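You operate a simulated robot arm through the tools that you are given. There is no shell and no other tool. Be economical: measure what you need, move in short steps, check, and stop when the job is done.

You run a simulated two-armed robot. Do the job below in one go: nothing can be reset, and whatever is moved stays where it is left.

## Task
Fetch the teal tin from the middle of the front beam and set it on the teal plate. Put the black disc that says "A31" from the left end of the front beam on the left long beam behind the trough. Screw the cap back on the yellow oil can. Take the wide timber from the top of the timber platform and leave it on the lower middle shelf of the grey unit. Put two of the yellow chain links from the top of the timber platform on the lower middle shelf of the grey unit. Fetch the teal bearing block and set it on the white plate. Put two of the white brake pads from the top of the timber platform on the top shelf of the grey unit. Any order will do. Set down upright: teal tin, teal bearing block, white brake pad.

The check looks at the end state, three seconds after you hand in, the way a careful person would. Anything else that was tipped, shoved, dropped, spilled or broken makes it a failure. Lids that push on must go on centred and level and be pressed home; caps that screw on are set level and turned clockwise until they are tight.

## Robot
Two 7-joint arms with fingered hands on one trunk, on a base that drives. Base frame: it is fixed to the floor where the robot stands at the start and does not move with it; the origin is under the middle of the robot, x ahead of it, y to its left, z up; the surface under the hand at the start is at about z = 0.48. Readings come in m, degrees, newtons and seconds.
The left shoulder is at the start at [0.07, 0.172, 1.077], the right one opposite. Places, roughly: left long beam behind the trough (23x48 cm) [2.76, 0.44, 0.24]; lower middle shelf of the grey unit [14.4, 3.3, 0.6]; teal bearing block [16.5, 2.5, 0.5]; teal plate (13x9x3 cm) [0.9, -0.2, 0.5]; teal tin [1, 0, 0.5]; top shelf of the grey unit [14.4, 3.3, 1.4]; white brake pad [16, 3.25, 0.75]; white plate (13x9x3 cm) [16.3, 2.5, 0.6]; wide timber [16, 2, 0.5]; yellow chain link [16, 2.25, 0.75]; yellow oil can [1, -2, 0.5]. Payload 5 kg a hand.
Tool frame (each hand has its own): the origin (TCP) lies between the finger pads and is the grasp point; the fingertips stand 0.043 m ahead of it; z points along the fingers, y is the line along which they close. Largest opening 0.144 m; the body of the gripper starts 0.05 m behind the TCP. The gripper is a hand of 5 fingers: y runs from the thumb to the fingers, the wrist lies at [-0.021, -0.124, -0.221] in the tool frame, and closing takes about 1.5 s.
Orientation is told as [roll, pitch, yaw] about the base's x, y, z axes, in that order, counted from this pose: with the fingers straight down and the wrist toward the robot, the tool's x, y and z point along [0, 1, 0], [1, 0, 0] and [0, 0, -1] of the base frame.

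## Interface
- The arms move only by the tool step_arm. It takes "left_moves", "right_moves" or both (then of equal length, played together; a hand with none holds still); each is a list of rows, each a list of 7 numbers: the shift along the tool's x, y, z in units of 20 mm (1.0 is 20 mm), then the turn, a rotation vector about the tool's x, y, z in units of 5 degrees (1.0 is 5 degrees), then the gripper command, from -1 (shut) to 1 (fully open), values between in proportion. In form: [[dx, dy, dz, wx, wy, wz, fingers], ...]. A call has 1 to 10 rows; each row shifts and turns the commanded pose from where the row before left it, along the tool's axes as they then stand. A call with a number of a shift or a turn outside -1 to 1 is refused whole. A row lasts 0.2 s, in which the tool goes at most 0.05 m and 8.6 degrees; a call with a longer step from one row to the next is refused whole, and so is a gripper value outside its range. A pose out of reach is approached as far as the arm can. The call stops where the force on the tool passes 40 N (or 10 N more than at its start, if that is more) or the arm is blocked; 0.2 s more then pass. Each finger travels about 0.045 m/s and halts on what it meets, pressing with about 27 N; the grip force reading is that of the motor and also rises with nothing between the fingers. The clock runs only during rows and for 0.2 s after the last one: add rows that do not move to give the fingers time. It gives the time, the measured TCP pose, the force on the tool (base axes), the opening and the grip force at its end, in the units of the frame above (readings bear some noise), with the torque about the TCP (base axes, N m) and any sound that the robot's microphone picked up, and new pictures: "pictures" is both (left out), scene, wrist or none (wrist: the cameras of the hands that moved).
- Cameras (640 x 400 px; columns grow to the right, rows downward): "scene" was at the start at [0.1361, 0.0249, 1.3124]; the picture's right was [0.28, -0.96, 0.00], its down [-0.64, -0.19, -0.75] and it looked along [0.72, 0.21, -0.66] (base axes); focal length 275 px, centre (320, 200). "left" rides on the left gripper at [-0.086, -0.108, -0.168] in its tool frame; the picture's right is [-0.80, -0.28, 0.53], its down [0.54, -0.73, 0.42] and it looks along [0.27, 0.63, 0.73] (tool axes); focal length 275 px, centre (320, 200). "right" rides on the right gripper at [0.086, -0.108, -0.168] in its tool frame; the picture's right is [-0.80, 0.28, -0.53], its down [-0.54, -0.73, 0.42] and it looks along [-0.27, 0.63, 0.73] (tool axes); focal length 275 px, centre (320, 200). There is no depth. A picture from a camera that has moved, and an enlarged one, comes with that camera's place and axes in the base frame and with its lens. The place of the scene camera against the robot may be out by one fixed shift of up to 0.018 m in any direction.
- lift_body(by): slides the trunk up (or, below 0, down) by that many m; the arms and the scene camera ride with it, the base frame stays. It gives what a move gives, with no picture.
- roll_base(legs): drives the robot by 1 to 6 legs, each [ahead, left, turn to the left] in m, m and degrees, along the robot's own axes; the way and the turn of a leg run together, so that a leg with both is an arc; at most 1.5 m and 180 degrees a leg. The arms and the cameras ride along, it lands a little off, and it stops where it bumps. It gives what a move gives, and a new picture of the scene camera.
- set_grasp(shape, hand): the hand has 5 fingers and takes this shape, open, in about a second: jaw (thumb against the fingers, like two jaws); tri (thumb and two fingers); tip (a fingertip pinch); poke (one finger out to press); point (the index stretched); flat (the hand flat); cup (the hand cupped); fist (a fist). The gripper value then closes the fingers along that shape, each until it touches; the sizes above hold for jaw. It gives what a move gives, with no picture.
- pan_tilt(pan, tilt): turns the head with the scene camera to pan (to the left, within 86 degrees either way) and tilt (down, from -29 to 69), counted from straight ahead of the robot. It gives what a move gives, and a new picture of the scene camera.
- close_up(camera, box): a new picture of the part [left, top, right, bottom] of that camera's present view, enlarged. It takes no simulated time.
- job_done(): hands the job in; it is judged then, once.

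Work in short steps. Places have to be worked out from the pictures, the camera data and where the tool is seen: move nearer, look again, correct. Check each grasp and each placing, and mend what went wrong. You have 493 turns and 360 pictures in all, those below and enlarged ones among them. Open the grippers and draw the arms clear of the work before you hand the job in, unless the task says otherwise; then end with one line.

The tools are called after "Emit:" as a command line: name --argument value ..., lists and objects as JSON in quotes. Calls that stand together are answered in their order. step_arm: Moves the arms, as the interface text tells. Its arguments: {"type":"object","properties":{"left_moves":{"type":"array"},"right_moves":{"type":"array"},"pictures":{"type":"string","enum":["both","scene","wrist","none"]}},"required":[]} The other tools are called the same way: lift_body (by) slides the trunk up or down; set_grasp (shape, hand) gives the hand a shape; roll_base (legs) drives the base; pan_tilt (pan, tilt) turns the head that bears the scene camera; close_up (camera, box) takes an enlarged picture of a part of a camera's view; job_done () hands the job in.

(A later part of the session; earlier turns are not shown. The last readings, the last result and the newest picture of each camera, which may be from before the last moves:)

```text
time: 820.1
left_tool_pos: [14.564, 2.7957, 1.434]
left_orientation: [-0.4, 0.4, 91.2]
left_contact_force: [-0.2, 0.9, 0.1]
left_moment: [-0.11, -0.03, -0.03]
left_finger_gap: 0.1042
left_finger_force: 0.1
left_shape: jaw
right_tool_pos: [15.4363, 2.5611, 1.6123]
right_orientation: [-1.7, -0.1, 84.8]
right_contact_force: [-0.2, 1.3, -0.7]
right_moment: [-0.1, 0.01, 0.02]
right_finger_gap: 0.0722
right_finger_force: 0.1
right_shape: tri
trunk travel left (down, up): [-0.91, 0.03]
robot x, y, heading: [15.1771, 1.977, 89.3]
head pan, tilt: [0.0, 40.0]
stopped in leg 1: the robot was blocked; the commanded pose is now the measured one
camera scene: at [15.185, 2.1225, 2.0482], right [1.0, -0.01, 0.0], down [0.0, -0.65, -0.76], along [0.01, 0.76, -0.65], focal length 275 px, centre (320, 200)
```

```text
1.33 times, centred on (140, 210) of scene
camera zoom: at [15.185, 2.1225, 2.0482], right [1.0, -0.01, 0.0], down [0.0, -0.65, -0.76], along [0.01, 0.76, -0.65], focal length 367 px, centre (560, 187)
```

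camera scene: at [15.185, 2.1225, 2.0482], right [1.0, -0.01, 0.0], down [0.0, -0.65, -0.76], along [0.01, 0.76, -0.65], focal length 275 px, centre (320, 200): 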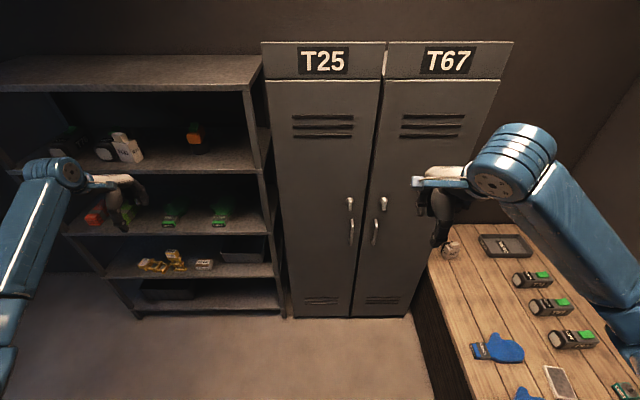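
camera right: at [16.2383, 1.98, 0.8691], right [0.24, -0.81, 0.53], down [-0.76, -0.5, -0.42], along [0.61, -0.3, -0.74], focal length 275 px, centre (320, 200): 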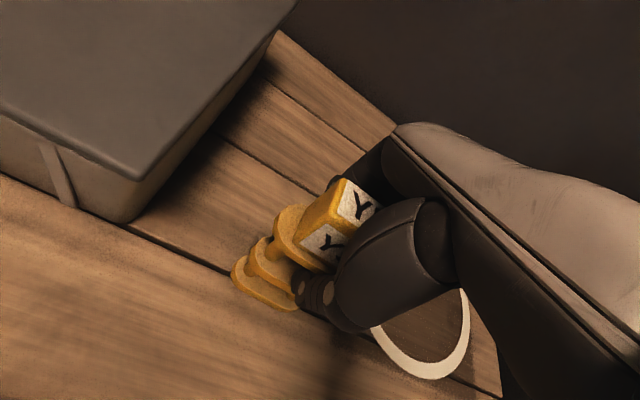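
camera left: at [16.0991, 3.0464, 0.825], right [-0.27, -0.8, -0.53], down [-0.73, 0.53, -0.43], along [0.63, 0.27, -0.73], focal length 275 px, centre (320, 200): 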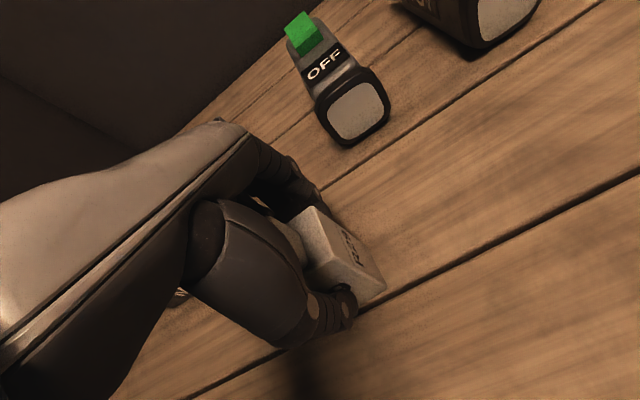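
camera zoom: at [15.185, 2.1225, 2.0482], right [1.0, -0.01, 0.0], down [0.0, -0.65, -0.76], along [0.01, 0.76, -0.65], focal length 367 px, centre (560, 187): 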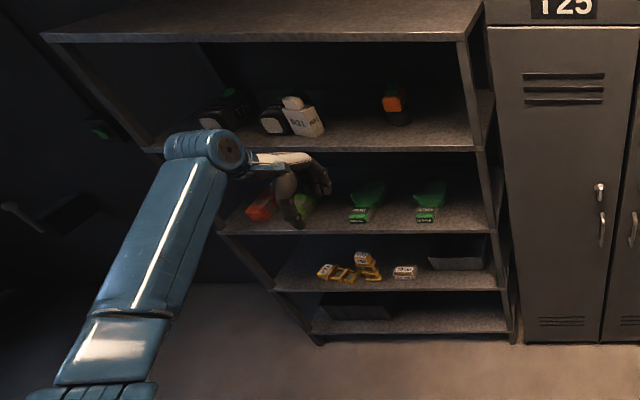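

I see only one pad on the top shelf. I'll look for R29 on the shelf and the floor.

Emit:
close_up --camera "scene" --box '[40, 110, 240, 180]'

Emit:
pan_tilt --pan 35 --tilt 58

```text
3.20 times, centred on (140, 145) of scene
camera zoom: at [15.185, 2.1225, 2.0482], right [1.0, -0.01, 0.0], down [0.0, -0.65, -0.76], along [0.01, 0.76, -0.65], focal length 880 px, centre (896, 376)
```

zoom: 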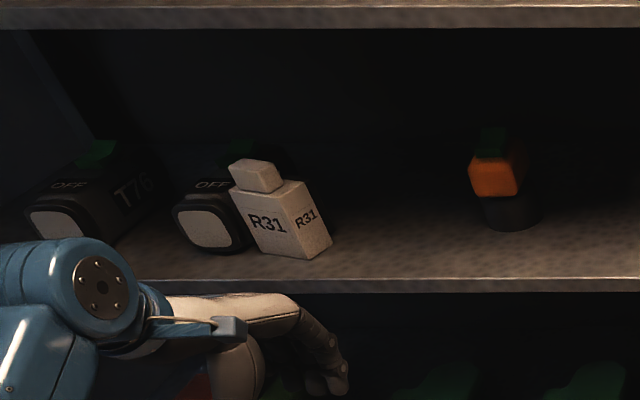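

```text
time: 821.1
left_tool_pos: [14.5612, 2.7865, 1.44]
left_orientation: [-0.4, -0.1, 91.3]
left_contact_force: [0.7, -0.6, 0.4]
left_moment: [0.05, 0.02, -0.01]
left_finger_gap: 0.104
left_finger_force: 0.1
left_shape: jaw
right_tool_pos: [15.4348, 2.5497, 1.6181]
right_orientation: [-1.7, -0.6, 84.8]
right_contact_force: [-0.6, -1.9, 0.9]
right_moment: [0.04, -0.01, 0.02]
right_finger_gap: 0.0724
right_finger_force: 0.1
right_shape: tri
trunk travel left (down, up): [-0.91, 0.03]
robot x, y, heading: [15.1778, 1.9752, 89.6]
head pan, tilt: [35.0, 58.0]
camera scene: at [15.1452, 2.0798, 2.025], right [0.82, 0.57, 0.0], down [0.48, -0.7, -0.53], along [-0.3, 0.44, -0.85], focal length 275 px, centre (320, 200)
```

scene: 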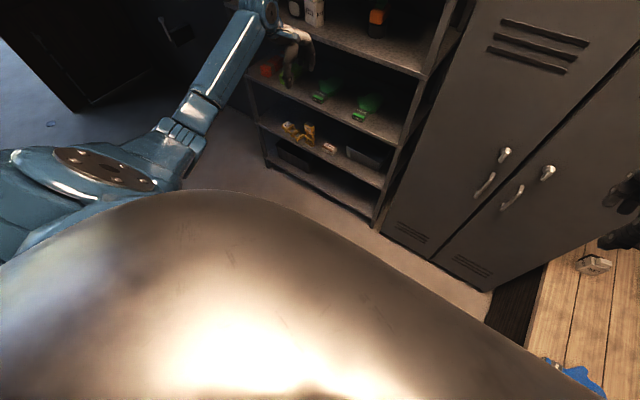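

R29 isn't on the shelf; I set it too close to the edge and it must have fallen. I'll back away to find it on the floor.

Emit:
roll_base --legs '[[-0.35, 0.2, 0]]'

```text
time: 823.7
left_tool_pos: [14.3661, 2.445, 1.4367]
left_orientation: [-0.3, 0.3, 90.8]
left_contact_force: [1.0, 0.3, 0.7]
left_moment: [-0.06, 0.05, -0.03]
left_finger_gap: 0.1041
left_finger_force: 0.1
left_shape: jaw
right_tool_pos: [15.2381, 2.2038, 1.6139]
right_orientation: [-1.6, -0.3, 84.4]
right_contact_force: [-0.2, 1.4, -0.9]
right_moment: [-0.06, 0.05, 0.0]
right_finger_gap: 0.0723
right_finger_force: 0.2
right_shape: tri
trunk travel left (down, up): [-0.91, 0.03]
robot x, y, heading: [14.9768, 1.6241, 89.4]
head pan, tilt: [35.0, 58.0]
camera scene: at [14.9453, 1.7376, 2.0245], right [0.83, 0.56, 0.0], down [0.48, -0.7, -0.53], along [-0.3, 0.44, -0.85], focal length 275 px, centre (320, 200)
```

scene: 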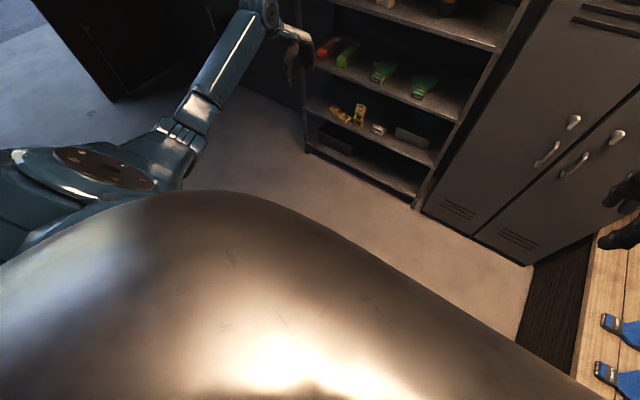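

Emit:
pan_tilt --pan -10 --tilt 62

Emit:
pan_tilt --pan 75 --tilt 55

```text
time: 824.8
left_tool_pos: [14.3656, 2.44, 1.4369]
left_orientation: [-0.5, 0.1, 90.8]
left_contact_force: [0.5, -0.5, -0.8]
left_moment: [0.02, -0.02, -0.03]
left_finger_gap: 0.1042
left_finger_force: 0.1
left_shape: jaw
right_tool_pos: [15.2364, 2.1992, 1.6167]
right_orientation: [-1.7, -0.6, 84.4]
right_contact_force: [0.4, -0.8, 0.1]
right_moment: [0.04, -0.04, -0.01]
right_finger_gap: 0.0724
right_finger_force: 0.1
right_shape: tri
trunk travel left (down, up): [-0.91, 0.03]
robot x, y, heading: [14.9732, 1.6234, 89.0]
head pan, tilt: [-10.0, 62.0]
camera scene: at [14.9925, 1.7373, 2.0202], right [0.98, -0.19, 0.0], down [-0.16, -0.87, -0.47], along [0.09, 0.46, -0.88], focal length 275 px, centre (320, 200)
```

scene: 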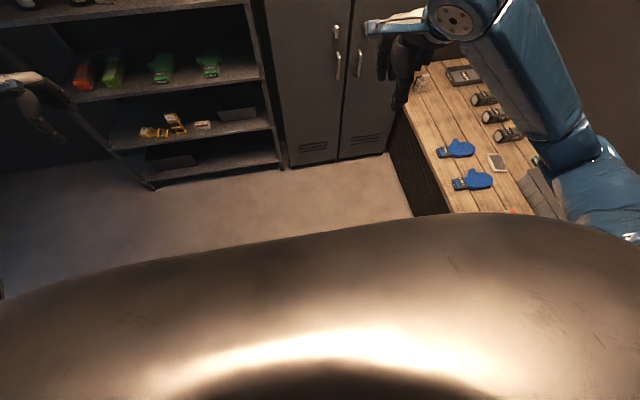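

```text
time: 826.4
left_tool_pos: [14.365, 2.441, 1.4384]
left_orientation: [-0.4, 0.1, 90.9]
left_contact_force: [0.5, 0.5, 0.3]
left_moment: [-0.03, 0.02, 0.01]
left_finger_gap: 0.1043
left_finger_force: 0.1
left_shape: jaw
right_tool_pos: [15.2367, 2.1997, 1.615]
right_orientation: [-1.6, -0.5, 84.4]
right_contact_force: [-0.1, -0.2, 0.2]
right_moment: [0.03, -0.01, 0.0]
right_finger_gap: 0.0723
right_finger_force: 0.2
right_shape: tri
trunk travel left (down, up): [-0.91, 0.03]
robot x, y, heading: [14.9776, 1.6234, 89.4]
head pan, tilt: [75.0, 55.0]
camera scene: at [14.9119, 1.6953, 2.0284], right [0.27, 0.96, 0.0], down [0.79, -0.22, -0.57], along [-0.55, 0.16, -0.82], focal length 275 px, centre (320, 200)
```

scene: 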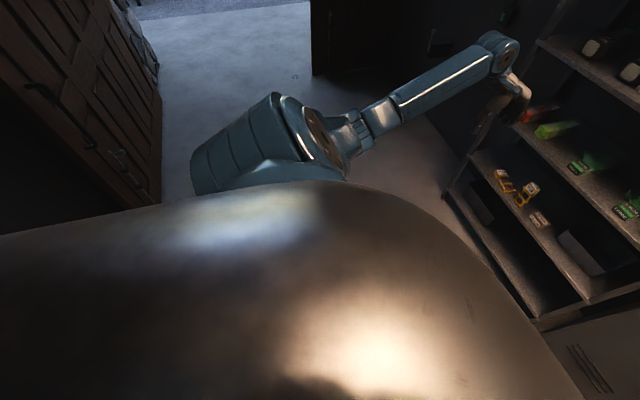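

Emit:
roll_base --legs '[[-0.25, 0, 0], [0, 1.1, 0]]'

Emit:
pan_tilt --pan -60 --tilt 45

```text
time: 833.4
left_tool_pos: [13.2637, 2.1925, 1.4391]
left_orientation: [-0.3, 0.1, 91.5]
left_contact_force: [0.7, 0.5, 0.9]
left_moment: [0.04, 0.03, 0.02]
left_finger_gap: 0.1042
left_finger_force: 0.1
left_shape: jaw
right_tool_pos: [14.1376, 1.9619, 1.6166]
right_orientation: [-1.6, -0.4, 85.0]
right_contact_force: [0.1, 0.5, 0.0]
right_moment: [0.01, 0.06, 0.01]
right_finger_gap: 0.0724
right_finger_force: 0.1
right_shape: tri
trunk travel left (down, up): [-0.91, 0.03]
robot x, y, heading: [13.8807, 1.387, 89.8]
head pan, tilt: [75.0, 55.0]
camera scene: at [13.8197, 1.4536, 2.0285], right [0.26, 0.97, 0.0], down [0.79, -0.21, -0.57], along [-0.55, 0.15, -0.82], focal length 275 px, centre (320, 200)
```

scene: 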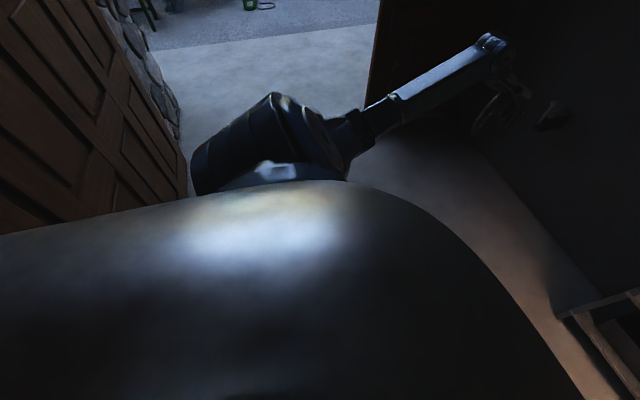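

```text
time: 835.5
left_tool_pos: [13.2624, 2.1921, 1.4374]
left_orientation: [-0.4, 0.1, 91.5]
left_contact_force: [-0.6, 0.5, 0.5]
left_moment: [0.01, 0.01, 0.02]
left_finger_gap: 0.1043
left_finger_force: 0.1
left_shape: jaw
right_tool_pos: [14.1363, 1.9634, 1.6163]
right_orientation: [-1.7, -0.5, 85.1]
right_contact_force: [-0.3, -1.4, -0.6]
right_moment: [-0.02, 0.03, -0.01]
right_finger_gap: 0.0723
right_finger_force: 0.0
right_shape: tri
trunk travel left (down, up): [-0.91, 0.03]
robot x, y, heading: [13.8806, 1.3857, 89.8]
head pan, tilt: [-60.0, 45.0]
camera scene: at [13.9579, 1.4753, 2.0419], right [0.5, -0.87, 0.0], down [-0.61, -0.35, -0.71], along [0.61, 0.35, -0.71], focal length 275 px, centre (320, 200)
```

scene: 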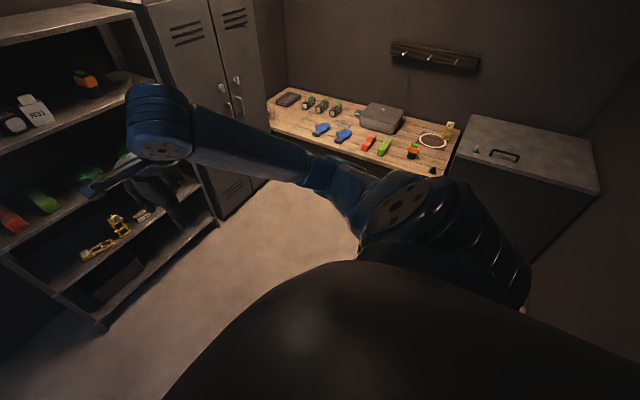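

Emit:
close_up --camera "left" --box '[0, 0, 640, 400]'

Emit:
close_up --camera "scene" --box '[0, 60, 240, 330]'

```text
1.00 times, centred on (320, 200) of left (not enlarged: the box is as wide or as high as the picture)
camera zoom: at [13.3495, 2.0873, 1.6065], right [0.81, -0.26, -0.53], down [-0.52, -0.74, -0.43], along [-0.28, 0.62, -0.74], focal length 275 px, centre (320, 200)
```

zoom: 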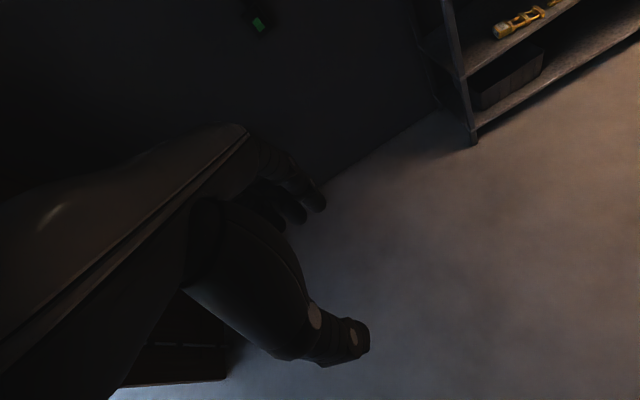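

```text
1.48 times, centred on (120, 195) of scene
camera zoom: at [13.9579, 1.4753, 2.0419], right [0.5, -0.87, 0.0], down [-0.61, -0.35, -0.71], along [0.61, 0.35, -0.71], focal length 407 px, centre (616, 207)
```

zoom: 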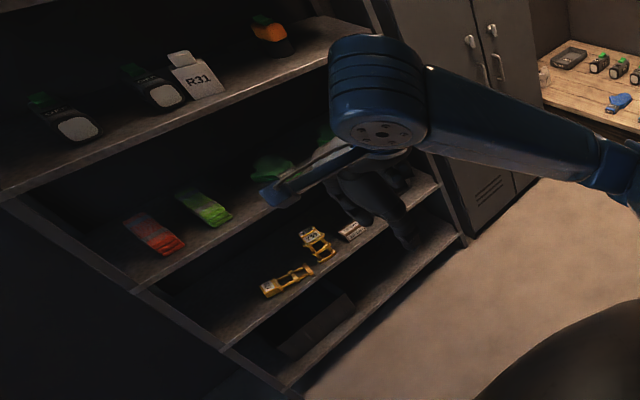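

Emit:
roll_base --legs '[[0.2, 0.6, -45]]'

Emit:
pan_tilt --pan -40 --tilt 38

```text
time: 839.1
left_tool_pos: [13.5258, 2.7983, 1.4391]
left_orientation: [-0.3, 0.0, 47.8]
left_contact_force: [1.0, -0.4, 0.2]
left_moment: [0.04, 0.01, 0.0]
left_finger_gap: 0.1041
left_finger_force: 0.0
left_shape: jaw
right_tool_pos: [13.9956, 2.0285, 1.616]
right_orientation: [-1.6, -0.7, 41.2]
right_contact_force: [-0.3, -0.2, 0.1]
right_moment: [0.03, 0.0, 0.0]
right_finger_gap: 0.0724
right_finger_force: 0.2
right_shape: tri
trunk travel left (down, up): [-0.91, 0.03]
robot x, y, heading: [13.4142, 1.7869, 46.5]
head pan, tilt: [-60.0, 45.0]
camera scene: at [13.5319, 1.802, 2.0419], right [-0.24, -0.97, 0.0], down [-0.69, 0.17, -0.71], along [0.69, -0.17, -0.71], focal length 275 px, centre (320, 200)
```

scene: 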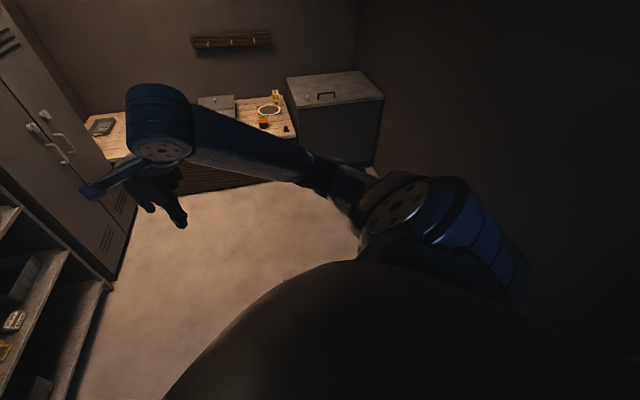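

```text
time: 839.9
left_tool_pos: [13.5241, 2.8003, 1.4384]
left_orientation: [-0.5, 0.1, 47.8]
left_contact_force: [0.4, -0.4, 0.1]
left_moment: [0.01, -0.01, 0.01]
left_finger_gap: 0.1042
left_finger_force: 0.1
left_shape: jaw
right_tool_pos: [13.9964, 2.0295, 1.6154]
right_orientation: [-1.7, -0.6, 41.3]
right_contact_force: [-0.1, 0.1, 0.0]
right_moment: [-0.02, 0.03, -0.01]
right_finger_gap: 0.0722
right_finger_force: 0.1
right_shape: tri
trunk travel left (down, up): [-0.91, 0.03]
robot x, y, heading: [13.4127, 1.789, 46.4]
head pan, tilt: [-40.0, 38.0]
camera scene: at [13.5379, 1.8327, 2.0521], right [0.11, -0.99, 0.0], down [-0.61, -0.07, -0.79], along [0.78, 0.08, -0.62], focal length 275 px, centre (320, 200)
```

scene: 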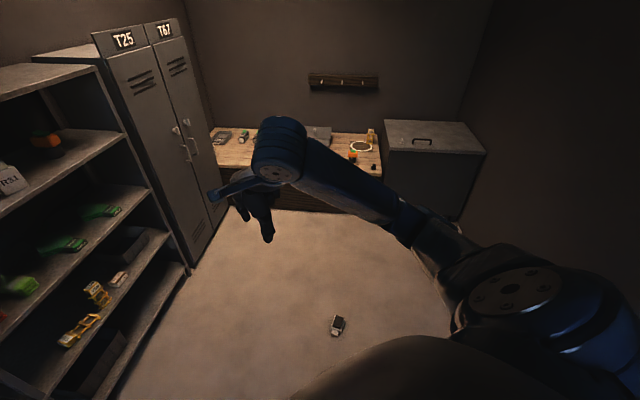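

Found: R29 lies on the floor near (14.6, 1.80). A closer look at how it lies.

Emit:
close_up --camera "scene" --box '[310, 295, 370, 345]'

```text
8.00 times, centred on (340, 320) of scene
camera zoom: at [13.5379, 1.8327, 2.0521], right [0.11, -0.99, 0.0], down [-0.61, -0.07, -0.79], along [0.78, 0.08, -0.62], focal length 2200 px, centre (160, -760)
```

zoom: 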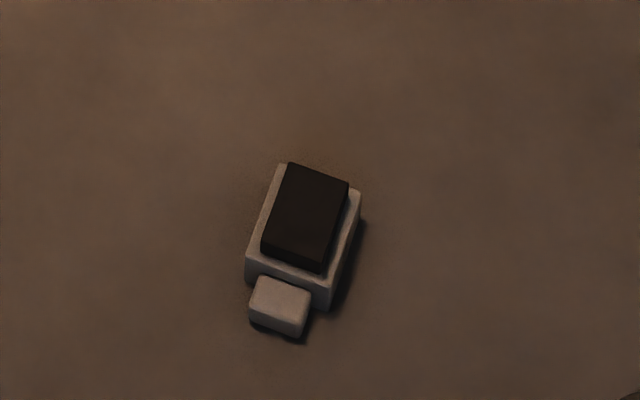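

R29 lies face-down, knob towards az 167°. I'll grip it by the knob so that it swings upright when lifted, and set it upright on the platform first. Turning and positioning north of it.

Emit:
roll_base --legs '[[0, 0, -149.4], [-0.51, 0.41, 0], [-0.51, 0.41, 0]]'

Emit:
lift_body --by -0.4

Emit:
lift_body --by -0.38

Emit:
step_arm --left_moves '[[0, -0.2, 1, 0, 0, 0, 0.6], [0, -0.2, 1, 0, 0, 0, 0.6], [0, -0.2, 1, 0, 0, 0, 0.6], [0, -0.2, 1, 0, 0, 0, 0.6], [0.5, -0.2, 1, 0, 0, 0, 0.6], [0, 0, 1, 0, 0, 0, 0.6], [0, 0, 1, 0, 0, 0, 0.6], [0, 0, 1, 0, 0, 0, 0.6], [0, 0, 1, 0, 0, 0, 0.6], [0, 0, 1, 0, 0, 0, 0.6]]' --pictures "wrist"

```text
time: 852.9
left_tool_pos: [14.8627, 1.6652, 1.4365]
left_orientation: [-0.3, 0.3, -100.4]
left_contact_force: [-0.3, -0.3, -0.3]
left_moment: [0.01, -0.05, 0.0]
left_finger_gap: 0.1041
left_finger_force: 0.0
left_shape: jaw
right_tool_pos: [14.0578, 2.0726, 1.6151]
right_orientation: [-1.6, -0.4, -106.9]
right_contact_force: [-0.2, -0.9, 0.0]
right_moment: [0.01, -0.04, -0.02]
right_finger_gap: 0.0724
right_finger_force: 0.2
right_shape: tri
trunk travel left (down, up): [-0.91, 0.03]
robot x, y, heading: [14.4269, 2.5895, -102.1]
head pan, tilt: [-40.0, 38.0]
camera scene: at [14.3509, 2.4851, 2.0518], right [-0.61, 0.79, 0.0], down [0.49, 0.38, -0.79], along [-0.62, -0.48, -0.62], focal length 275 px, centre (320, 200)
```

scene: 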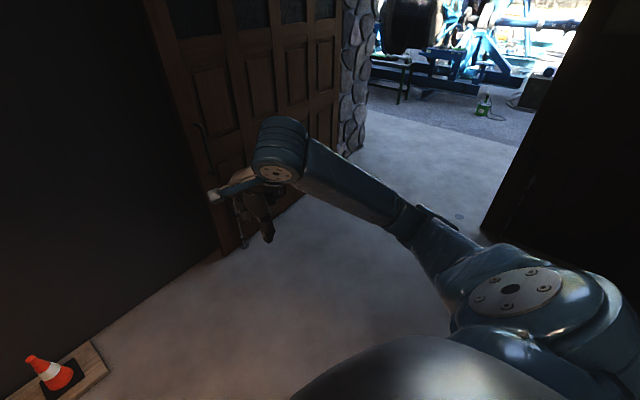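

```text
time: 856.7
left_tool_pos: [14.8648, 1.6685, 1.0384]
left_orientation: [-0.4, 0.1, -100.4]
left_contact_force: [-0.1, 0.9, -0.5]
left_moment: [0.04, 0.0, -0.01]
left_finger_gap: 0.1042
left_finger_force: 0.1
left_shape: jaw
right_tool_pos: [14.0591, 2.074, 1.2156]
right_orientation: [-1.7, -0.5, -106.9]
right_contact_force: [0.2, 0.7, 0.2]
right_moment: [-0.03, -0.01, 0.0]
right_finger_gap: 0.072
right_finger_force: 0.0
right_shape: tri
trunk travel left (down, up): [-0.51, 0.43]
robot x, y, heading: [14.4287, 2.5872, -101.9]
head pan, tilt: [-40.0, 38.0]
```

```text
time: 860.4
left_tool_pos: [14.8656, 1.6672, 0.6584]
left_orientation: [-0.4, 0.1, -100.4]
left_contact_force: [-0.6, 0.2, 0.9]
left_moment: [-0.02, 0.02, 0.05]
left_finger_gap: 0.1041
left_finger_force: 0.0
left_shape: jaw
right_tool_pos: [14.0588, 2.0749, 0.8357]
right_orientation: [-1.7, -0.5, -106.9]
right_contact_force: [-0.8, 0.1, -0.1]
right_moment: [0.01, 0.01, 0.0]
right_finger_gap: 0.0722
right_finger_force: 0.0
right_shape: tri
trunk travel left (down, up): [-0.13, 0.81]
robot x, y, heading: [14.4267, 2.5906, -101.8]
head pan, tilt: [-40.0, 38.0]
```

```text
time: 862.6
left_tool_pos: [14.8784, 1.6855, 0.4564]
left_orientation: [-0.4, 0.2, -100.4]
left_contact_force: [1.3, 0.0, -0.1]
left_moment: [0.01, 0.04, 0.01]
left_finger_gap: 0.1149
left_finger_force: 0.1
left_shape: jaw
right_tool_pos: [14.0595, 2.0748, 0.8358]
right_orientation: [-1.6, -0.5, -106.9]
right_contact_force: [-0.6, -0.5, -0.4]
right_moment: [0.02, 0.02, -0.03]
right_finger_gap: 0.0721
right_finger_force: 0.0
right_shape: tri
trunk travel left (down, up): [-0.13, 0.81]
robot x, y, heading: [14.4259, 2.5878, -101.9]
head pan, tilt: [-40.0, 38.0]
camera left: at [14.8134, 1.8075, 0.6262], right [-0.74, 0.43, -0.53], down [0.66, 0.62, -0.43], along [0.14, -0.66, -0.74], focal length 275 px, centre (320, 200)
```

left: 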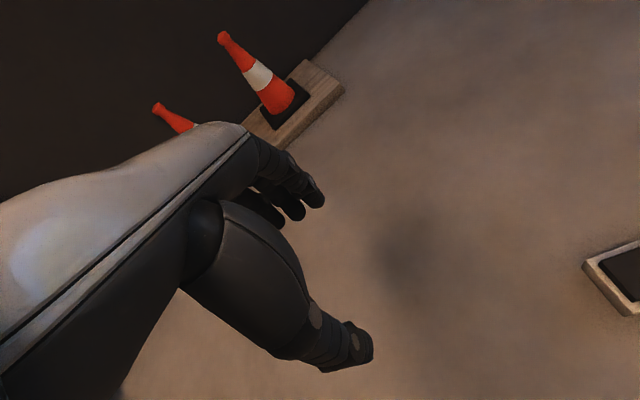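

Pad seen at (14.626, 1.79). I'll shift the base right 0.35 m so the hand comes over the knob, and lower.

Emit:
roll_base --legs '[[-0.058, -0.353, 0]]'

Emit:
step_arm --left_moves '[[0, 0, 1, 0, 0, 0, 0.6], [0, 0, 1, 0, 0, 0, 0.6], [0, 0, 1, 0, 0, 0, 0.6], [0, 0, 1, 0, 0, 0, 0.6], [0, 0, 1, 0, 0, 0, 0.6], [0, 0, 1, 0, 0, 0, 0.6], [0, 0, 1, 0, 0, 0, 0.6], [0, 0, 1, 0, 0, 0, 0.6], [0, 0, 1, 0, 0, 0, 0.6], [0, 0, 1, 0, 0, 0, 0.6]]' --pictures "wrist"

```text
time: 864.9
left_tool_pos: [14.5438, 1.8179, 0.4593]
left_orientation: [-0.4, 0.1, -100.3]
left_contact_force: [-0.7, 0.2, -0.6]
left_moment: [-0.01, -0.01, 0.01]
left_finger_gap: 0.1147
left_finger_force: 0.2
left_shape: jaw
right_tool_pos: [13.725, 2.204, 0.8358]
right_orientation: [-1.8, -0.5, -106.8]
right_contact_force: [0.4, 0.2, -1.0]
right_moment: [0.0, -0.05, -0.01]
right_finger_gap: 0.0726
right_finger_force: 0.0
right_shape: tri
trunk travel left (down, up): [-0.13, 0.81]
robot x, y, heading: [14.092, 2.7166, -101.8]
head pan, tilt: [-40.0, 38.0]
camera scene: at [14.0177, 2.6176, 1.2721], right [-0.62, 0.79, 0.0], down [0.49, 0.38, -0.79], along [-0.62, -0.49, -0.62], focal length 275 px, centre (320, 200)
```

scene: 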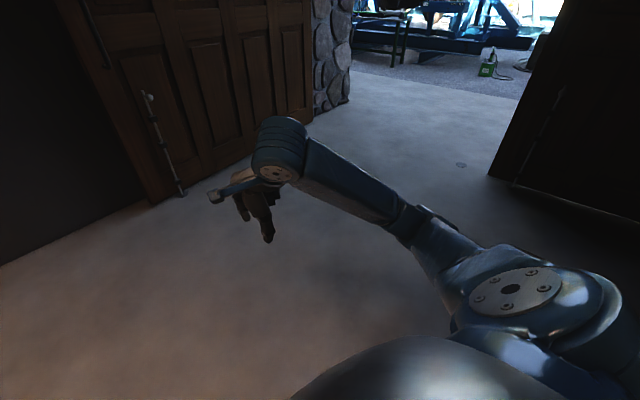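

```text
time: 867.1
left_tool_pos: [14.543, 1.8179, 0.257]
left_orientation: [-0.5, 0.3, -100.4]
left_contact_force: [1.3, 0.3, -1.3]
left_moment: [-0.04, 0.05, 0.03]
left_finger_gap: 0.1148
left_finger_force: 0.0
left_shape: jaw
right_tool_pos: [13.7246, 2.2025, 0.8377]
right_orientation: [-1.8, -0.5, -106.8]
right_contact_force: [0.2, -0.5, -0.1]
right_moment: [-0.01, -0.03, -0.01]
right_finger_gap: 0.0724
right_finger_force: 0.1
right_shape: tri
trunk travel left (down, up): [-0.13, 0.81]
robot x, y, heading: [14.0887, 2.7178, -101.9]
head pan, tilt: [-40.0, 38.0]
camera left: at [14.4776, 1.9388, 0.4261], right [-0.74, 0.42, -0.53], down [0.66, 0.62, -0.42], along [0.15, -0.66, -0.74], focal length 275 px, centre (320, 200)
```

left: 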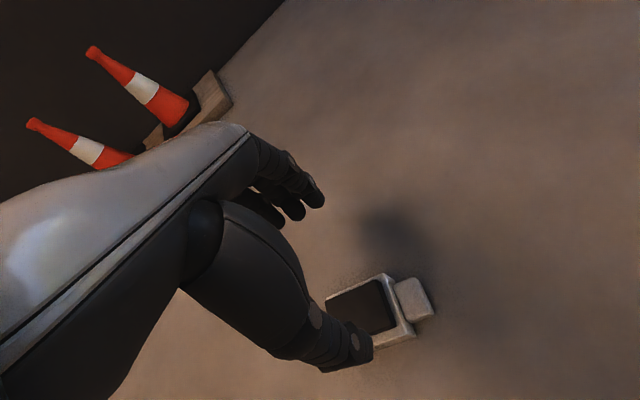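

The pad's axis is at 162°. The hand is over the top edge of its body. I'll align (7.6°), go down to the floor, and grip across its width.

Emit:
lift_body --by -0.1

Emit:
step_arm --left_moves '[[0.2, 0.1, 1, 0, 0, 0.8, 0.7], [0.2, 0.1, 1, 0, 0, 0.7, 0.7], [0, 0, 1, 0, 0, 0, 0.7], [0, 0, 1, 0, 0, 0, 0.7], [0, 0, 0.7, 0, 0, 0, 0.7], [0, 0, 0.4, 0, 0, 0, 0.7], [0, 0, 0, 0, 0, 0, 0.7]]' --pictures "wrist"

```text
time: 868.4
left_tool_pos: [14.5437, 1.818, 0.1588]
left_orientation: [-0.4, 0.1, -100.2]
left_contact_force: [-1.0, 1.3, 1.2]
left_moment: [-0.03, 0.0, 0.0]
left_finger_gap: 0.1149
left_finger_force: 0.1
left_shape: jaw
right_tool_pos: [13.724, 2.2039, 0.7365]
right_orientation: [-1.7, -0.5, -106.9]
right_contact_force: [0.8, 0.2, 0.0]
right_moment: [0.0, 0.02, 0.0]
right_finger_gap: 0.0723
right_finger_force: 0.1
right_shape: tri
trunk travel left (down, up): [-0.03, 0.91]
robot x, y, heading: [14.0943, 2.7163, -101.8]
head pan, tilt: [-40.0, 38.0]
```

```text
time: 870.0
left_tool_pos: [14.504, 1.8641, 0.1038]
left_orientation: [-0.5, 0.1, -107.8]
left_contact_force: [-0.1, 0.3, 0.1]
left_moment: [0.01, 0.0, 0.01]
left_finger_gap: 0.1222
left_finger_force: 0.0
left_shape: jaw
left hand out of reach, approached as far as the arm can: row 1, 2, 3, 4, 5, 6
right_tool_pos: [13.724, 2.2034, 0.7362]
right_orientation: [-1.8, -0.4, -106.8]
right_contact_force: [-0.8, -0.7, -0.9]
right_moment: [0.02, 0.02, 0.0]
right_finger_gap: 0.0721
right_finger_force: 0.0
right_shape: tri
trunk travel left (down, up): [-0.03, 0.91]
robot x, y, heading: [14.0909, 2.7175, -101.6]
head pan, tilt: [-40.0, 38.0]
camera left: at [14.4549, 1.9931, 0.2724], right [-0.68, 0.52, -0.53], down [0.74, 0.53, -0.43], along [0.06, -0.68, -0.73], focal length 275 px, centre (320, 200)
```

left: 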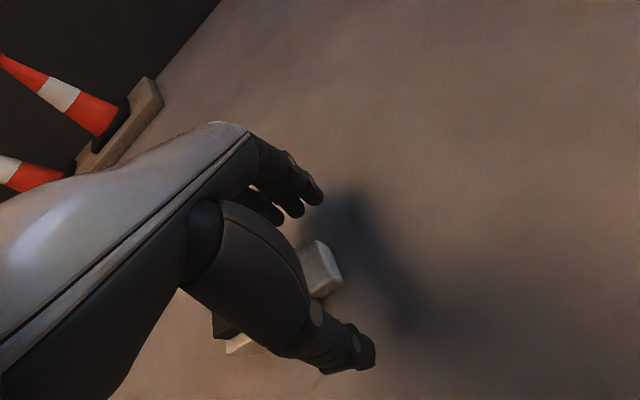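

The arm reached its limit. I'll raise the hand a little to unlock it, move the base 0.15 m closer, and come down again.

Emit:
step_arm --left_moves '[[0, 0, -1, 0, 0, 0, 0.7], [0, 0, -1, 0, 0, 0, 0.7], [0, 0, -1, 0, 0, 0, 0.7], [0, 0, -1, 0, 0, 0, 0.7], [0, -0.5, -1, 0, 0, 0, 0.7], [0, -0.5, -0.5, 0, 0, 0, 0.7], [0, -0.5, 0, 0, 0, 0, 0.7]]' --pictures "none"

Emit:
roll_base --legs '[[0.14, 0.03, 0]]'

```text
time: 871.6
left_tool_pos: [14.5131, 1.891, 0.2125]
left_orientation: [-0.4, 0.1, -107.8]
left_contact_force: [-0.2, 0.2, 0.2]
left_moment: [0.02, 0.01, -0.01]
left_finger_gap: 0.1221
left_finger_force: 0.0
left_shape: jaw
right_tool_pos: [13.7245, 2.2041, 0.7365]
right_orientation: [-1.8, -0.5, -106.7]
right_contact_force: [0.1, 0.5, 0.3]
right_moment: [0.01, -0.01, 0.0]
right_finger_gap: 0.0721
right_finger_force: 0.1
right_shape: tri
trunk travel left (down, up): [-0.03, 0.91]
robot x, y, heading: [14.0914, 2.7192, -102.0]
head pan, tilt: [-40.0, 38.0]
```

```text
time: 872.9
left_tool_pos: [14.5161, 1.7533, 0.212]
left_orientation: [-0.4, 0.1, -107.5]
left_contact_force: [0.2, 0.1, -0.6]
left_moment: [0.03, -0.01, -0.03]
left_finger_gap: 0.1224
left_finger_force: 0.1
left_shape: jaw
right_tool_pos: [13.7282, 2.0625, 0.7364]
right_orientation: [-1.6, -0.4, -106.6]
right_contact_force: [0.3, -0.2, 0.1]
right_moment: [0.02, -0.03, 0.02]
right_finger_gap: 0.0723
right_finger_force: 0.0
right_shape: tri
trunk travel left (down, up): [-0.03, 0.91]
robot x, y, heading: [14.0911, 2.5808, -101.9]
head pan, tilt: [-40.0, 38.0]
camera scene: at [14.0203, 2.4766, 1.172], right [-0.62, 0.79, 0.0], down [0.48, 0.38, -0.79], along [-0.62, -0.49, -0.62], focal length 275 px, centre (320, 200)
```

scene: 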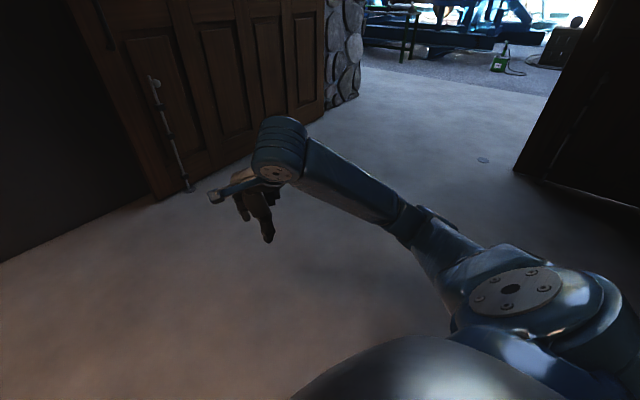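

Emit:
step_arm --left_moves '[[0.1, -0.95, 0.3, 0, 0, 0, 0.7], [0.1, -0.95, 0.3, 0, 0, 0, 0.7], [0.1, -0.95, 0.4, 0, 0, 0, 0.7], [0, -0.95, 0.5, 0, 0, 0, 0.7], [0, 0, 1, 0, 0, 0, 0.7], [0, 0, 1, 0, 0, 0, 0.7], [0, 0, 1, 0, 0, 0, 0.7], [0, 0, 1, 0, 0, 0, 0.7], [0, 0, 1, 0, 0, 0, 0.7], [0, 0, 0.5, 0, 0, 0, 0.7]]' --pictures "wrist"

```text
time: 875.1
left_tool_pos: [14.544, 1.8244, 0.073]
left_orientation: [-0.4, 0.1, -107.5]
left_contact_force: [0.2, -0.3, 0.0]
left_moment: [-0.01, 0.0, 0.0]
left_finger_gap: 0.1221
left_finger_force: 0.1
left_shape: jaw
right_tool_pos: [13.7273, 2.0618, 0.7369]
right_orientation: [-1.6, -0.5, -106.5]
right_contact_force: [0.6, 0.0, 0.9]
right_moment: [-0.01, 0.0, -0.02]
right_finger_gap: 0.0721
right_finger_force: 0.0
right_shape: tri
trunk travel left (down, up): [-0.03, 0.91]
robot x, y, heading: [14.0949, 2.5777, -101.8]
head pan, tilt: [-40.0, 38.0]
camera left: at [14.4954, 1.9527, 0.2408], right [-0.68, 0.51, -0.53], down [0.73, 0.53, -0.43], along [0.06, -0.68, -0.73], focal length 275 px, centre (320, 200)
```

left: 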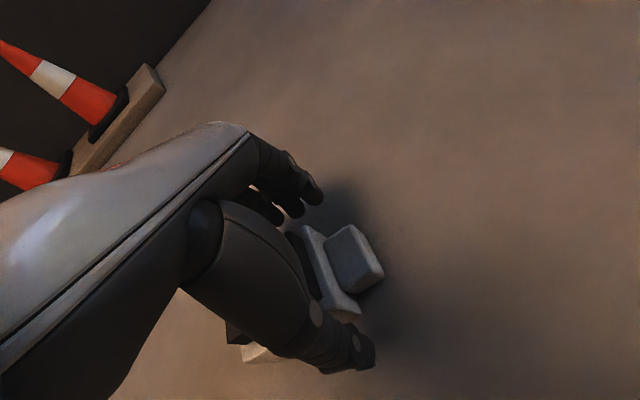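

Nicely straddled. Lower 2.3 cm with the trunk, close, and lift.

Emit:
lift_body --by -0.024

Emit:
step_arm --left_moves '[[0, 0, 0, 0, 0, 0, 0.3], [0, 0, 0, 0, 0, 0, -0.2], [0, 0, 0, 0, 0, 0, -1], [0, 0, 0, 0, 0, 0, -1], [0, 0, 0, 0, 0, 0, -1], [0, 0, 0, 0, 0, 0, -1]]' --pictures "none"

Emit:
lift_body --by 0.35

Emit:
close_up --camera "left" --box '[160, 100, 480, 400]'

```text
time: 875.8
left_tool_pos: [14.545, 1.8239, 0.0491]
left_orientation: [-0.4, 0.1, -107.6]
left_contact_force: [0.2, -0.3, 0.4]
left_moment: [0.03, -0.03, -0.01]
left_finger_gap: 0.1223
left_finger_force: 0.1
left_shape: jaw
right_tool_pos: [13.7285, 2.0633, 0.7119]
right_orientation: [-1.6, -0.6, -106.6]
right_contact_force: [0.0, -0.3, -0.2]
right_moment: [0.0, 0.02, 0.01]
right_finger_gap: 0.0724
right_finger_force: 0.0
right_shape: tri
trunk travel left (down, up): [-0.006, 0.934]
robot x, y, heading: [14.0902, 2.5819, -101.8]
head pan, tilt: [-40.0, 38.0]
```

```text
time: 877.2
left_tool_pos: [14.5434, 1.8233, 0.049]
left_orientation: [-0.4, 0.1, -107.6]
left_contact_force: [-0.7, -0.7, -0.2]
left_moment: [0.0, 0.01, -0.12]
left_finger_gap: 0.0699
left_finger_force: 27.1
left_shape: jaw
right_tool_pos: [13.7285, 2.0623, 0.7113]
right_orientation: [-1.7, -0.5, -106.6]
right_contact_force: [0.5, -0.2, 0.3]
right_moment: [0.01, -0.03, -0.01]
right_finger_gap: 0.0725
right_finger_force: 0.0
right_shape: tri
trunk travel left (down, up): [-0.006, 0.934]
robot x, y, heading: [14.093, 2.5772, -101.5]
head pan, tilt: [-40.0, 38.0]
```

```text
time: 880.6
left_tool_pos: [14.544, 1.8236, 0.3987]
left_orientation: [-0.5, 0.1, -107.6]
left_contact_force: [0.2, 0.1, -7.6]
left_moment: [0.08, 0.39, -0.03]
left_finger_gap: 0.0607
left_finger_force: 26.8
left_shape: jaw
right_tool_pos: [13.7276, 2.0621, 1.0619]
right_orientation: [-1.7, -0.5, -106.6]
right_contact_force: [1.3, 0.1, 0.3]
right_moment: [-0.03, 0.01, -0.02]
right_finger_gap: 0.0723
right_finger_force: 0.0
right_shape: tri
trunk travel left (down, up): [-0.356, 0.584]
robot x, y, heading: [14.091, 2.5793, -101.8]
head pan, tilt: [-40.0, 38.0]
```

```text
1.33 times, centred on (320, 250) of left
camera zoom: at [14.4958, 1.9524, 0.5664], right [-0.68, 0.51, -0.53], down [0.73, 0.53, -0.43], along [0.06, -0.67, -0.74], focal length 367 px, centre (320, 133)
```

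zoom: 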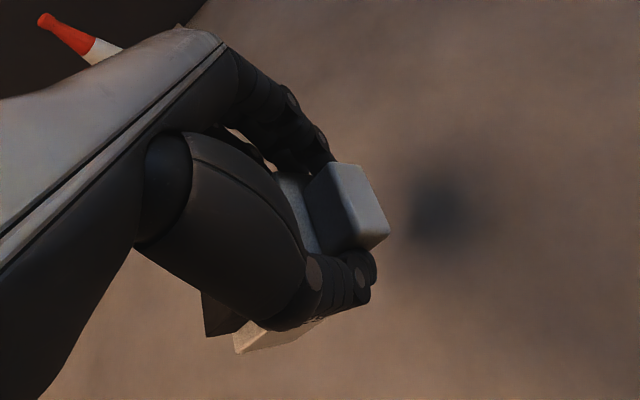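

Held. Now I'll roll the hand about the finger axis by −90° to bring the pad upright (in two parts).

Emit:
step_arm --left_moves '[[0, 0, 0, 0, -1, 0, -1], [0, 0, 0, 0, -1, 0, -1], [0, 0, 0, 0, -1, 0, -1], [0, 0, 0, 0, -1, 0, -1], [0, 0, 0, 0, -1, 0, -1], [0, 0, 0, 0, -1, 0, -1], [0, 0, 0, 0, -1, 0, -1], [0, 0, 0, 0, -1, 0, -1], [0, 0, 0, 0, -1, 0, -1], [0, 0, 0, 0, -1, 0, -1]]' --pictures "none"

Emit:
step_arm --left_moves '[[0, 0, 0, 0, -1, 0, -1], [0, 0, 0, 0, -1, 0, -1], [0, 0, 0, 0, -1, 0, -1], [0, 0, 0, 0, -1, 0, -1], [0, 0, 0, 0, -1, 0, -1], [0, 0, 0, 0, -1, 0, -1], [0, 0, 0, 0, -1, 0, -1], [0, 0, 0, 0, -1, 0, -1]]' --pictures "wrist"

```text
time: 882.9
left_tool_pos: [14.4459, 1.8958, 0.4643]
left_orientation: [-50.6, 0.0, -107.6]
left_contact_force: [0.0, 0.1, -8.1]
left_moment: [-0.01, -0.01, -0.04]
left_finger_gap: 0.0614
left_finger_force: 27.1
left_shape: jaw
left hand out of reach, approached as far as the arm can: row 3, 4, 5, 6, 7, 8, 9, 10
right_tool_pos: [13.7279, 2.0626, 1.061]
right_orientation: [-1.6, -0.5, -106.5]
right_contact_force: [-0.1, -0.1, -0.7]
right_moment: [0.02, 0.03, 0.01]
right_finger_gap: 0.0721
right_finger_force: 0.0
right_shape: tri
trunk travel left (down, up): [-0.356, 0.584]
robot x, y, heading: [14.0936, 2.5795, -101.5]
head pan, tilt: [-40.0, 38.0]
```

```text
time: 884.6
left_tool_pos: [14.4087, 1.9711, 0.5632]
left_orientation: [-90.5, 0.1, -107.6]
left_contact_force: [-0.8, 0.6, -7.5]
left_moment: [-0.12, -0.3, -0.03]
left_finger_gap: 0.061
left_finger_force: 27.2
left_shape: jaw
left hand out of reach, approached as far as the arm can: row 1, 2, 3, 4, 5, 6, 7, 8
right_tool_pos: [13.7277, 2.0631, 1.0622]
right_orientation: [-1.7, -0.5, -106.6]
right_contact_force: [-0.7, 0.3, 0.4]
right_moment: [0.01, -0.01, 0.01]
right_finger_gap: 0.0721
right_finger_force: 0.2
right_shape: tri
trunk travel left (down, up): [-0.356, 0.584]
robot x, y, heading: [14.0939, 2.5789, -101.8]
head pan, tilt: [-40.0, 38.0]
camera left: at [14.601, 2.0232, 0.6484], right [-0.42, 0.43, 0.8], down [-0.19, 0.82, -0.54], along [-0.89, -0.37, -0.26], focal length 275 px, centre (320, 200)
```

left: 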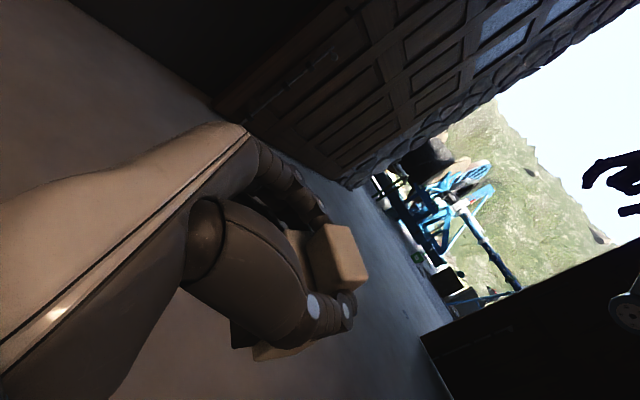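

The moments show the pad had already swung about 40° in the grip, so it hangs upright at roll ≈ −50°. I'll turn back 40° and look.

Emit:
step_arm --left_moves '[[0, -0.5, -0.5, 0, 1, 0, -1], [0, -0.5, -0.5, 0, 1, 0, -1], [0, -0.5, -0.5, 0, 1, 0, -1], [0, -0.5, -0.5, 0, 1, 0, -1], [0, -0.5, -0.5, 0, 1, 0, -1], [0, -0.5, -0.5, 0, 1, 0, -1], [0, -0.5, -0.5, 0, 1, 0, -1], [0, -0.5, 0, 0, 1, 0, -1]]' --pictures "wrist"

Emit:
pan_tilt --pan 30 --tilt 40

```text
time: 886.5
left_tool_pos: [14.496, 2.0263, 0.5818]
left_orientation: [-50.4, 0.1, -107.6]
left_contact_force: [0.7, 0.0, -6.9]
left_moment: [-0.02, 0.01, -0.01]
left_finger_gap: 0.0612
left_finger_force: 26.7
left_shape: jaw
right_tool_pos: [13.7275, 2.063, 1.0617]
right_orientation: [-1.7, -0.4, -106.6]
right_contact_force: [-0.5, 1.0, 0.0]
right_moment: [0.0, -0.02, -0.01]
right_finger_gap: 0.0723
right_finger_force: 0.1
right_shape: tri
trunk travel left (down, up): [-0.356, 0.584]
robot x, y, heading: [14.0978, 2.5813, -101.8]
head pan, tilt: [-40.0, 38.0]
camera left: at [14.5997, 2.1065, 0.7548], right [-0.79, 0.55, 0.27], down [0.24, 0.69, -0.69], along [-0.56, -0.48, -0.67], focal length 275 px, centre (320, 200)
```

left: 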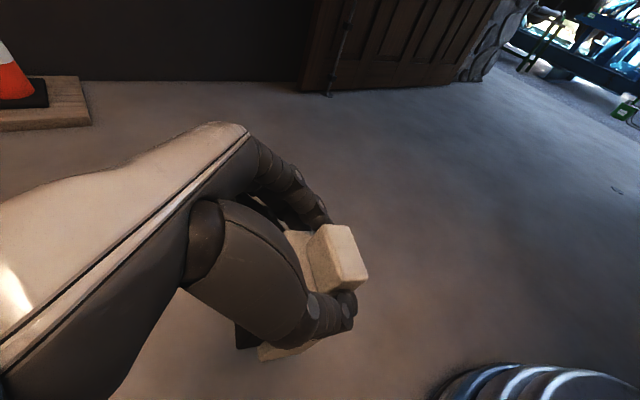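

```text
time: 887.9
left_tool_pos: [14.4971, 2.0257, 0.5813]
left_orientation: [-50.5, 0.1, -107.6]
left_contact_force: [0.1, -0.6, -7.4]
left_moment: [-0.03, -0.04, -0.01]
left_finger_gap: 0.0612
left_finger_force: 26.9
left_shape: jaw
right_tool_pos: [13.7286, 2.0623, 1.0618]
right_orientation: [-1.7, -0.6, -106.5]
right_contact_force: [-0.6, -0.1, 0.4]
right_moment: [0.01, -0.01, -0.01]
right_finger_gap: 0.0725
right_finger_force: 0.0
right_shape: tri
trunk travel left (down, up): [-0.356, 0.584]
robot x, y, heading: [14.0948, 2.5767, -101.8]
head pan, tilt: [30.0, 40.0]
camera scene: at [14.115, 2.4497, 1.4951], right [-0.95, -0.31, 0.0], down [-0.2, 0.61, -0.77], along [0.24, -0.73, -0.64], focal length 275 px, centre (320, 200)
```

scene: 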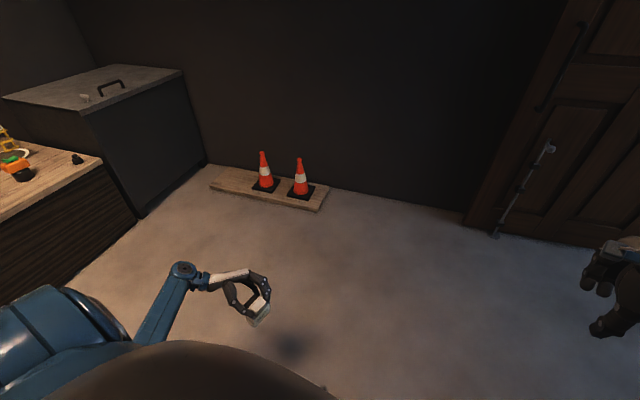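

Emit:
close_up --camera "scene" --box '[200, 250, 300, 340]'

```text
4.44 times, centred on (250, 295) of scene
camera zoom: at [14.115, 2.4497, 1.4951], right [-0.95, -0.31, 0.0], down [-0.2, 0.61, -0.77], along [0.24, -0.73, -0.64], focal length 1222 px, centre (631, -222)
```

zoom: 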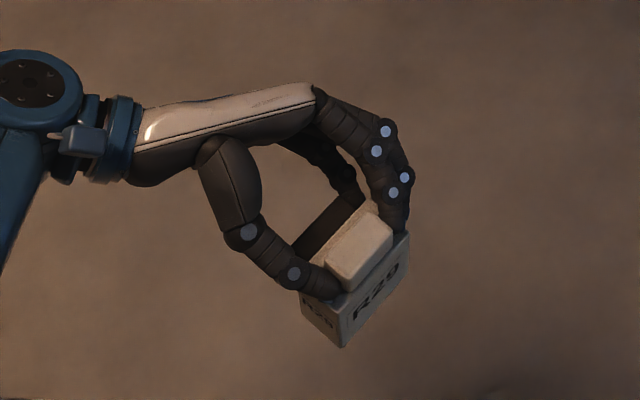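

Now the pad hangs upright in the tilted hand. This pose also fits the top shelf directly. I'll raise the arm and stretch it forward, keeping the orientation.

Emit:
step_arm --left_moves '[[-0.75, 0.7, -0.63, 0, 0, 0, -1], [-0.75, 0.7, -0.63, 0, 0, 0, -1], [-0.75, 0.7, -0.63, 0, 0, 0, -1], [-0.75, 0.8, -0.63, 0, 0, 0, -1], [-0.75, 0.8, -0.63, 0, 0, 0, -1], [-0.75, 0.8, -0.63, 0, 0, 0, -1], [-0.75, 0.8, -0.63, 0, 0, 0, -1], [-0.75, 0.8, -0.63, 0, 0, 0, -1], [-0.75, 0.8, -0.63, 0, 0, 0, -1], [-0.75, 0.8, -0.63, 0, 0, 0, -1]]' --pictures "none"

Emit:
step_arm --left_moves '[[-0.75, 0.8, -0.63, 0, 0, 0, -1], [-0.75, 0.8, -0.63, 0, 0, 0, -1], [-0.75, 0.8, -0.63, 0, 0, 0, -1], [-0.75, 0.8, -0.63, 0, 0, 0, -1], [-0.75, 0.8, -0.63, 0, 0, 0, -1], [-0.75, 0.8, -0.63, 0, 0, 0, -1]]' --pictures "none"

```text
time: 890.1
left_tool_pos: [14.4522, 1.8801, 0.7756]
left_orientation: [-50.5, 0.2, -107.6]
left_contact_force: [-1.0, 0.3, -9.1]
left_moment: [0.02, 0.05, -0.02]
left_finger_gap: 0.0609
left_finger_force: 26.9
left_shape: jaw
right_tool_pos: [13.7269, 2.0618, 1.0613]
right_orientation: [-1.7, -0.5, -106.6]
right_contact_force: [-0.3, -0.6, -0.4]
right_moment: [0.03, -0.01, 0.0]
right_finger_gap: 0.0722
right_finger_force: 0.0
right_shape: tri
trunk travel left (down, up): [-0.356, 0.584]
robot x, y, heading: [14.0939, 2.5788, -101.3]
head pan, tilt: [30.0, 40.0]
```

```text
time: 891.5
left_tool_pos: [14.4236, 1.7868, 0.8943]
left_orientation: [-50.3, 0.1, -107.6]
left_contact_force: [-0.7, 0.0, -8.3]
left_moment: [0.02, 0.03, 0.05]
left_finger_gap: 0.0613
left_finger_force: 27.1
left_shape: jaw
right_tool_pos: [13.7285, 2.0626, 1.0612]
right_orientation: [-1.7, -0.4, -106.6]
right_contact_force: [-0.2, 0.3, 0.7]
right_moment: [-0.04, -0.01, 0.01]
right_finger_gap: 0.0724
right_finger_force: 0.0
right_shape: tri
trunk travel left (down, up): [-0.356, 0.584]
robot x, y, heading: [14.0963, 2.5791, -102.0]
head pan, tilt: [30.0, 40.0]
```

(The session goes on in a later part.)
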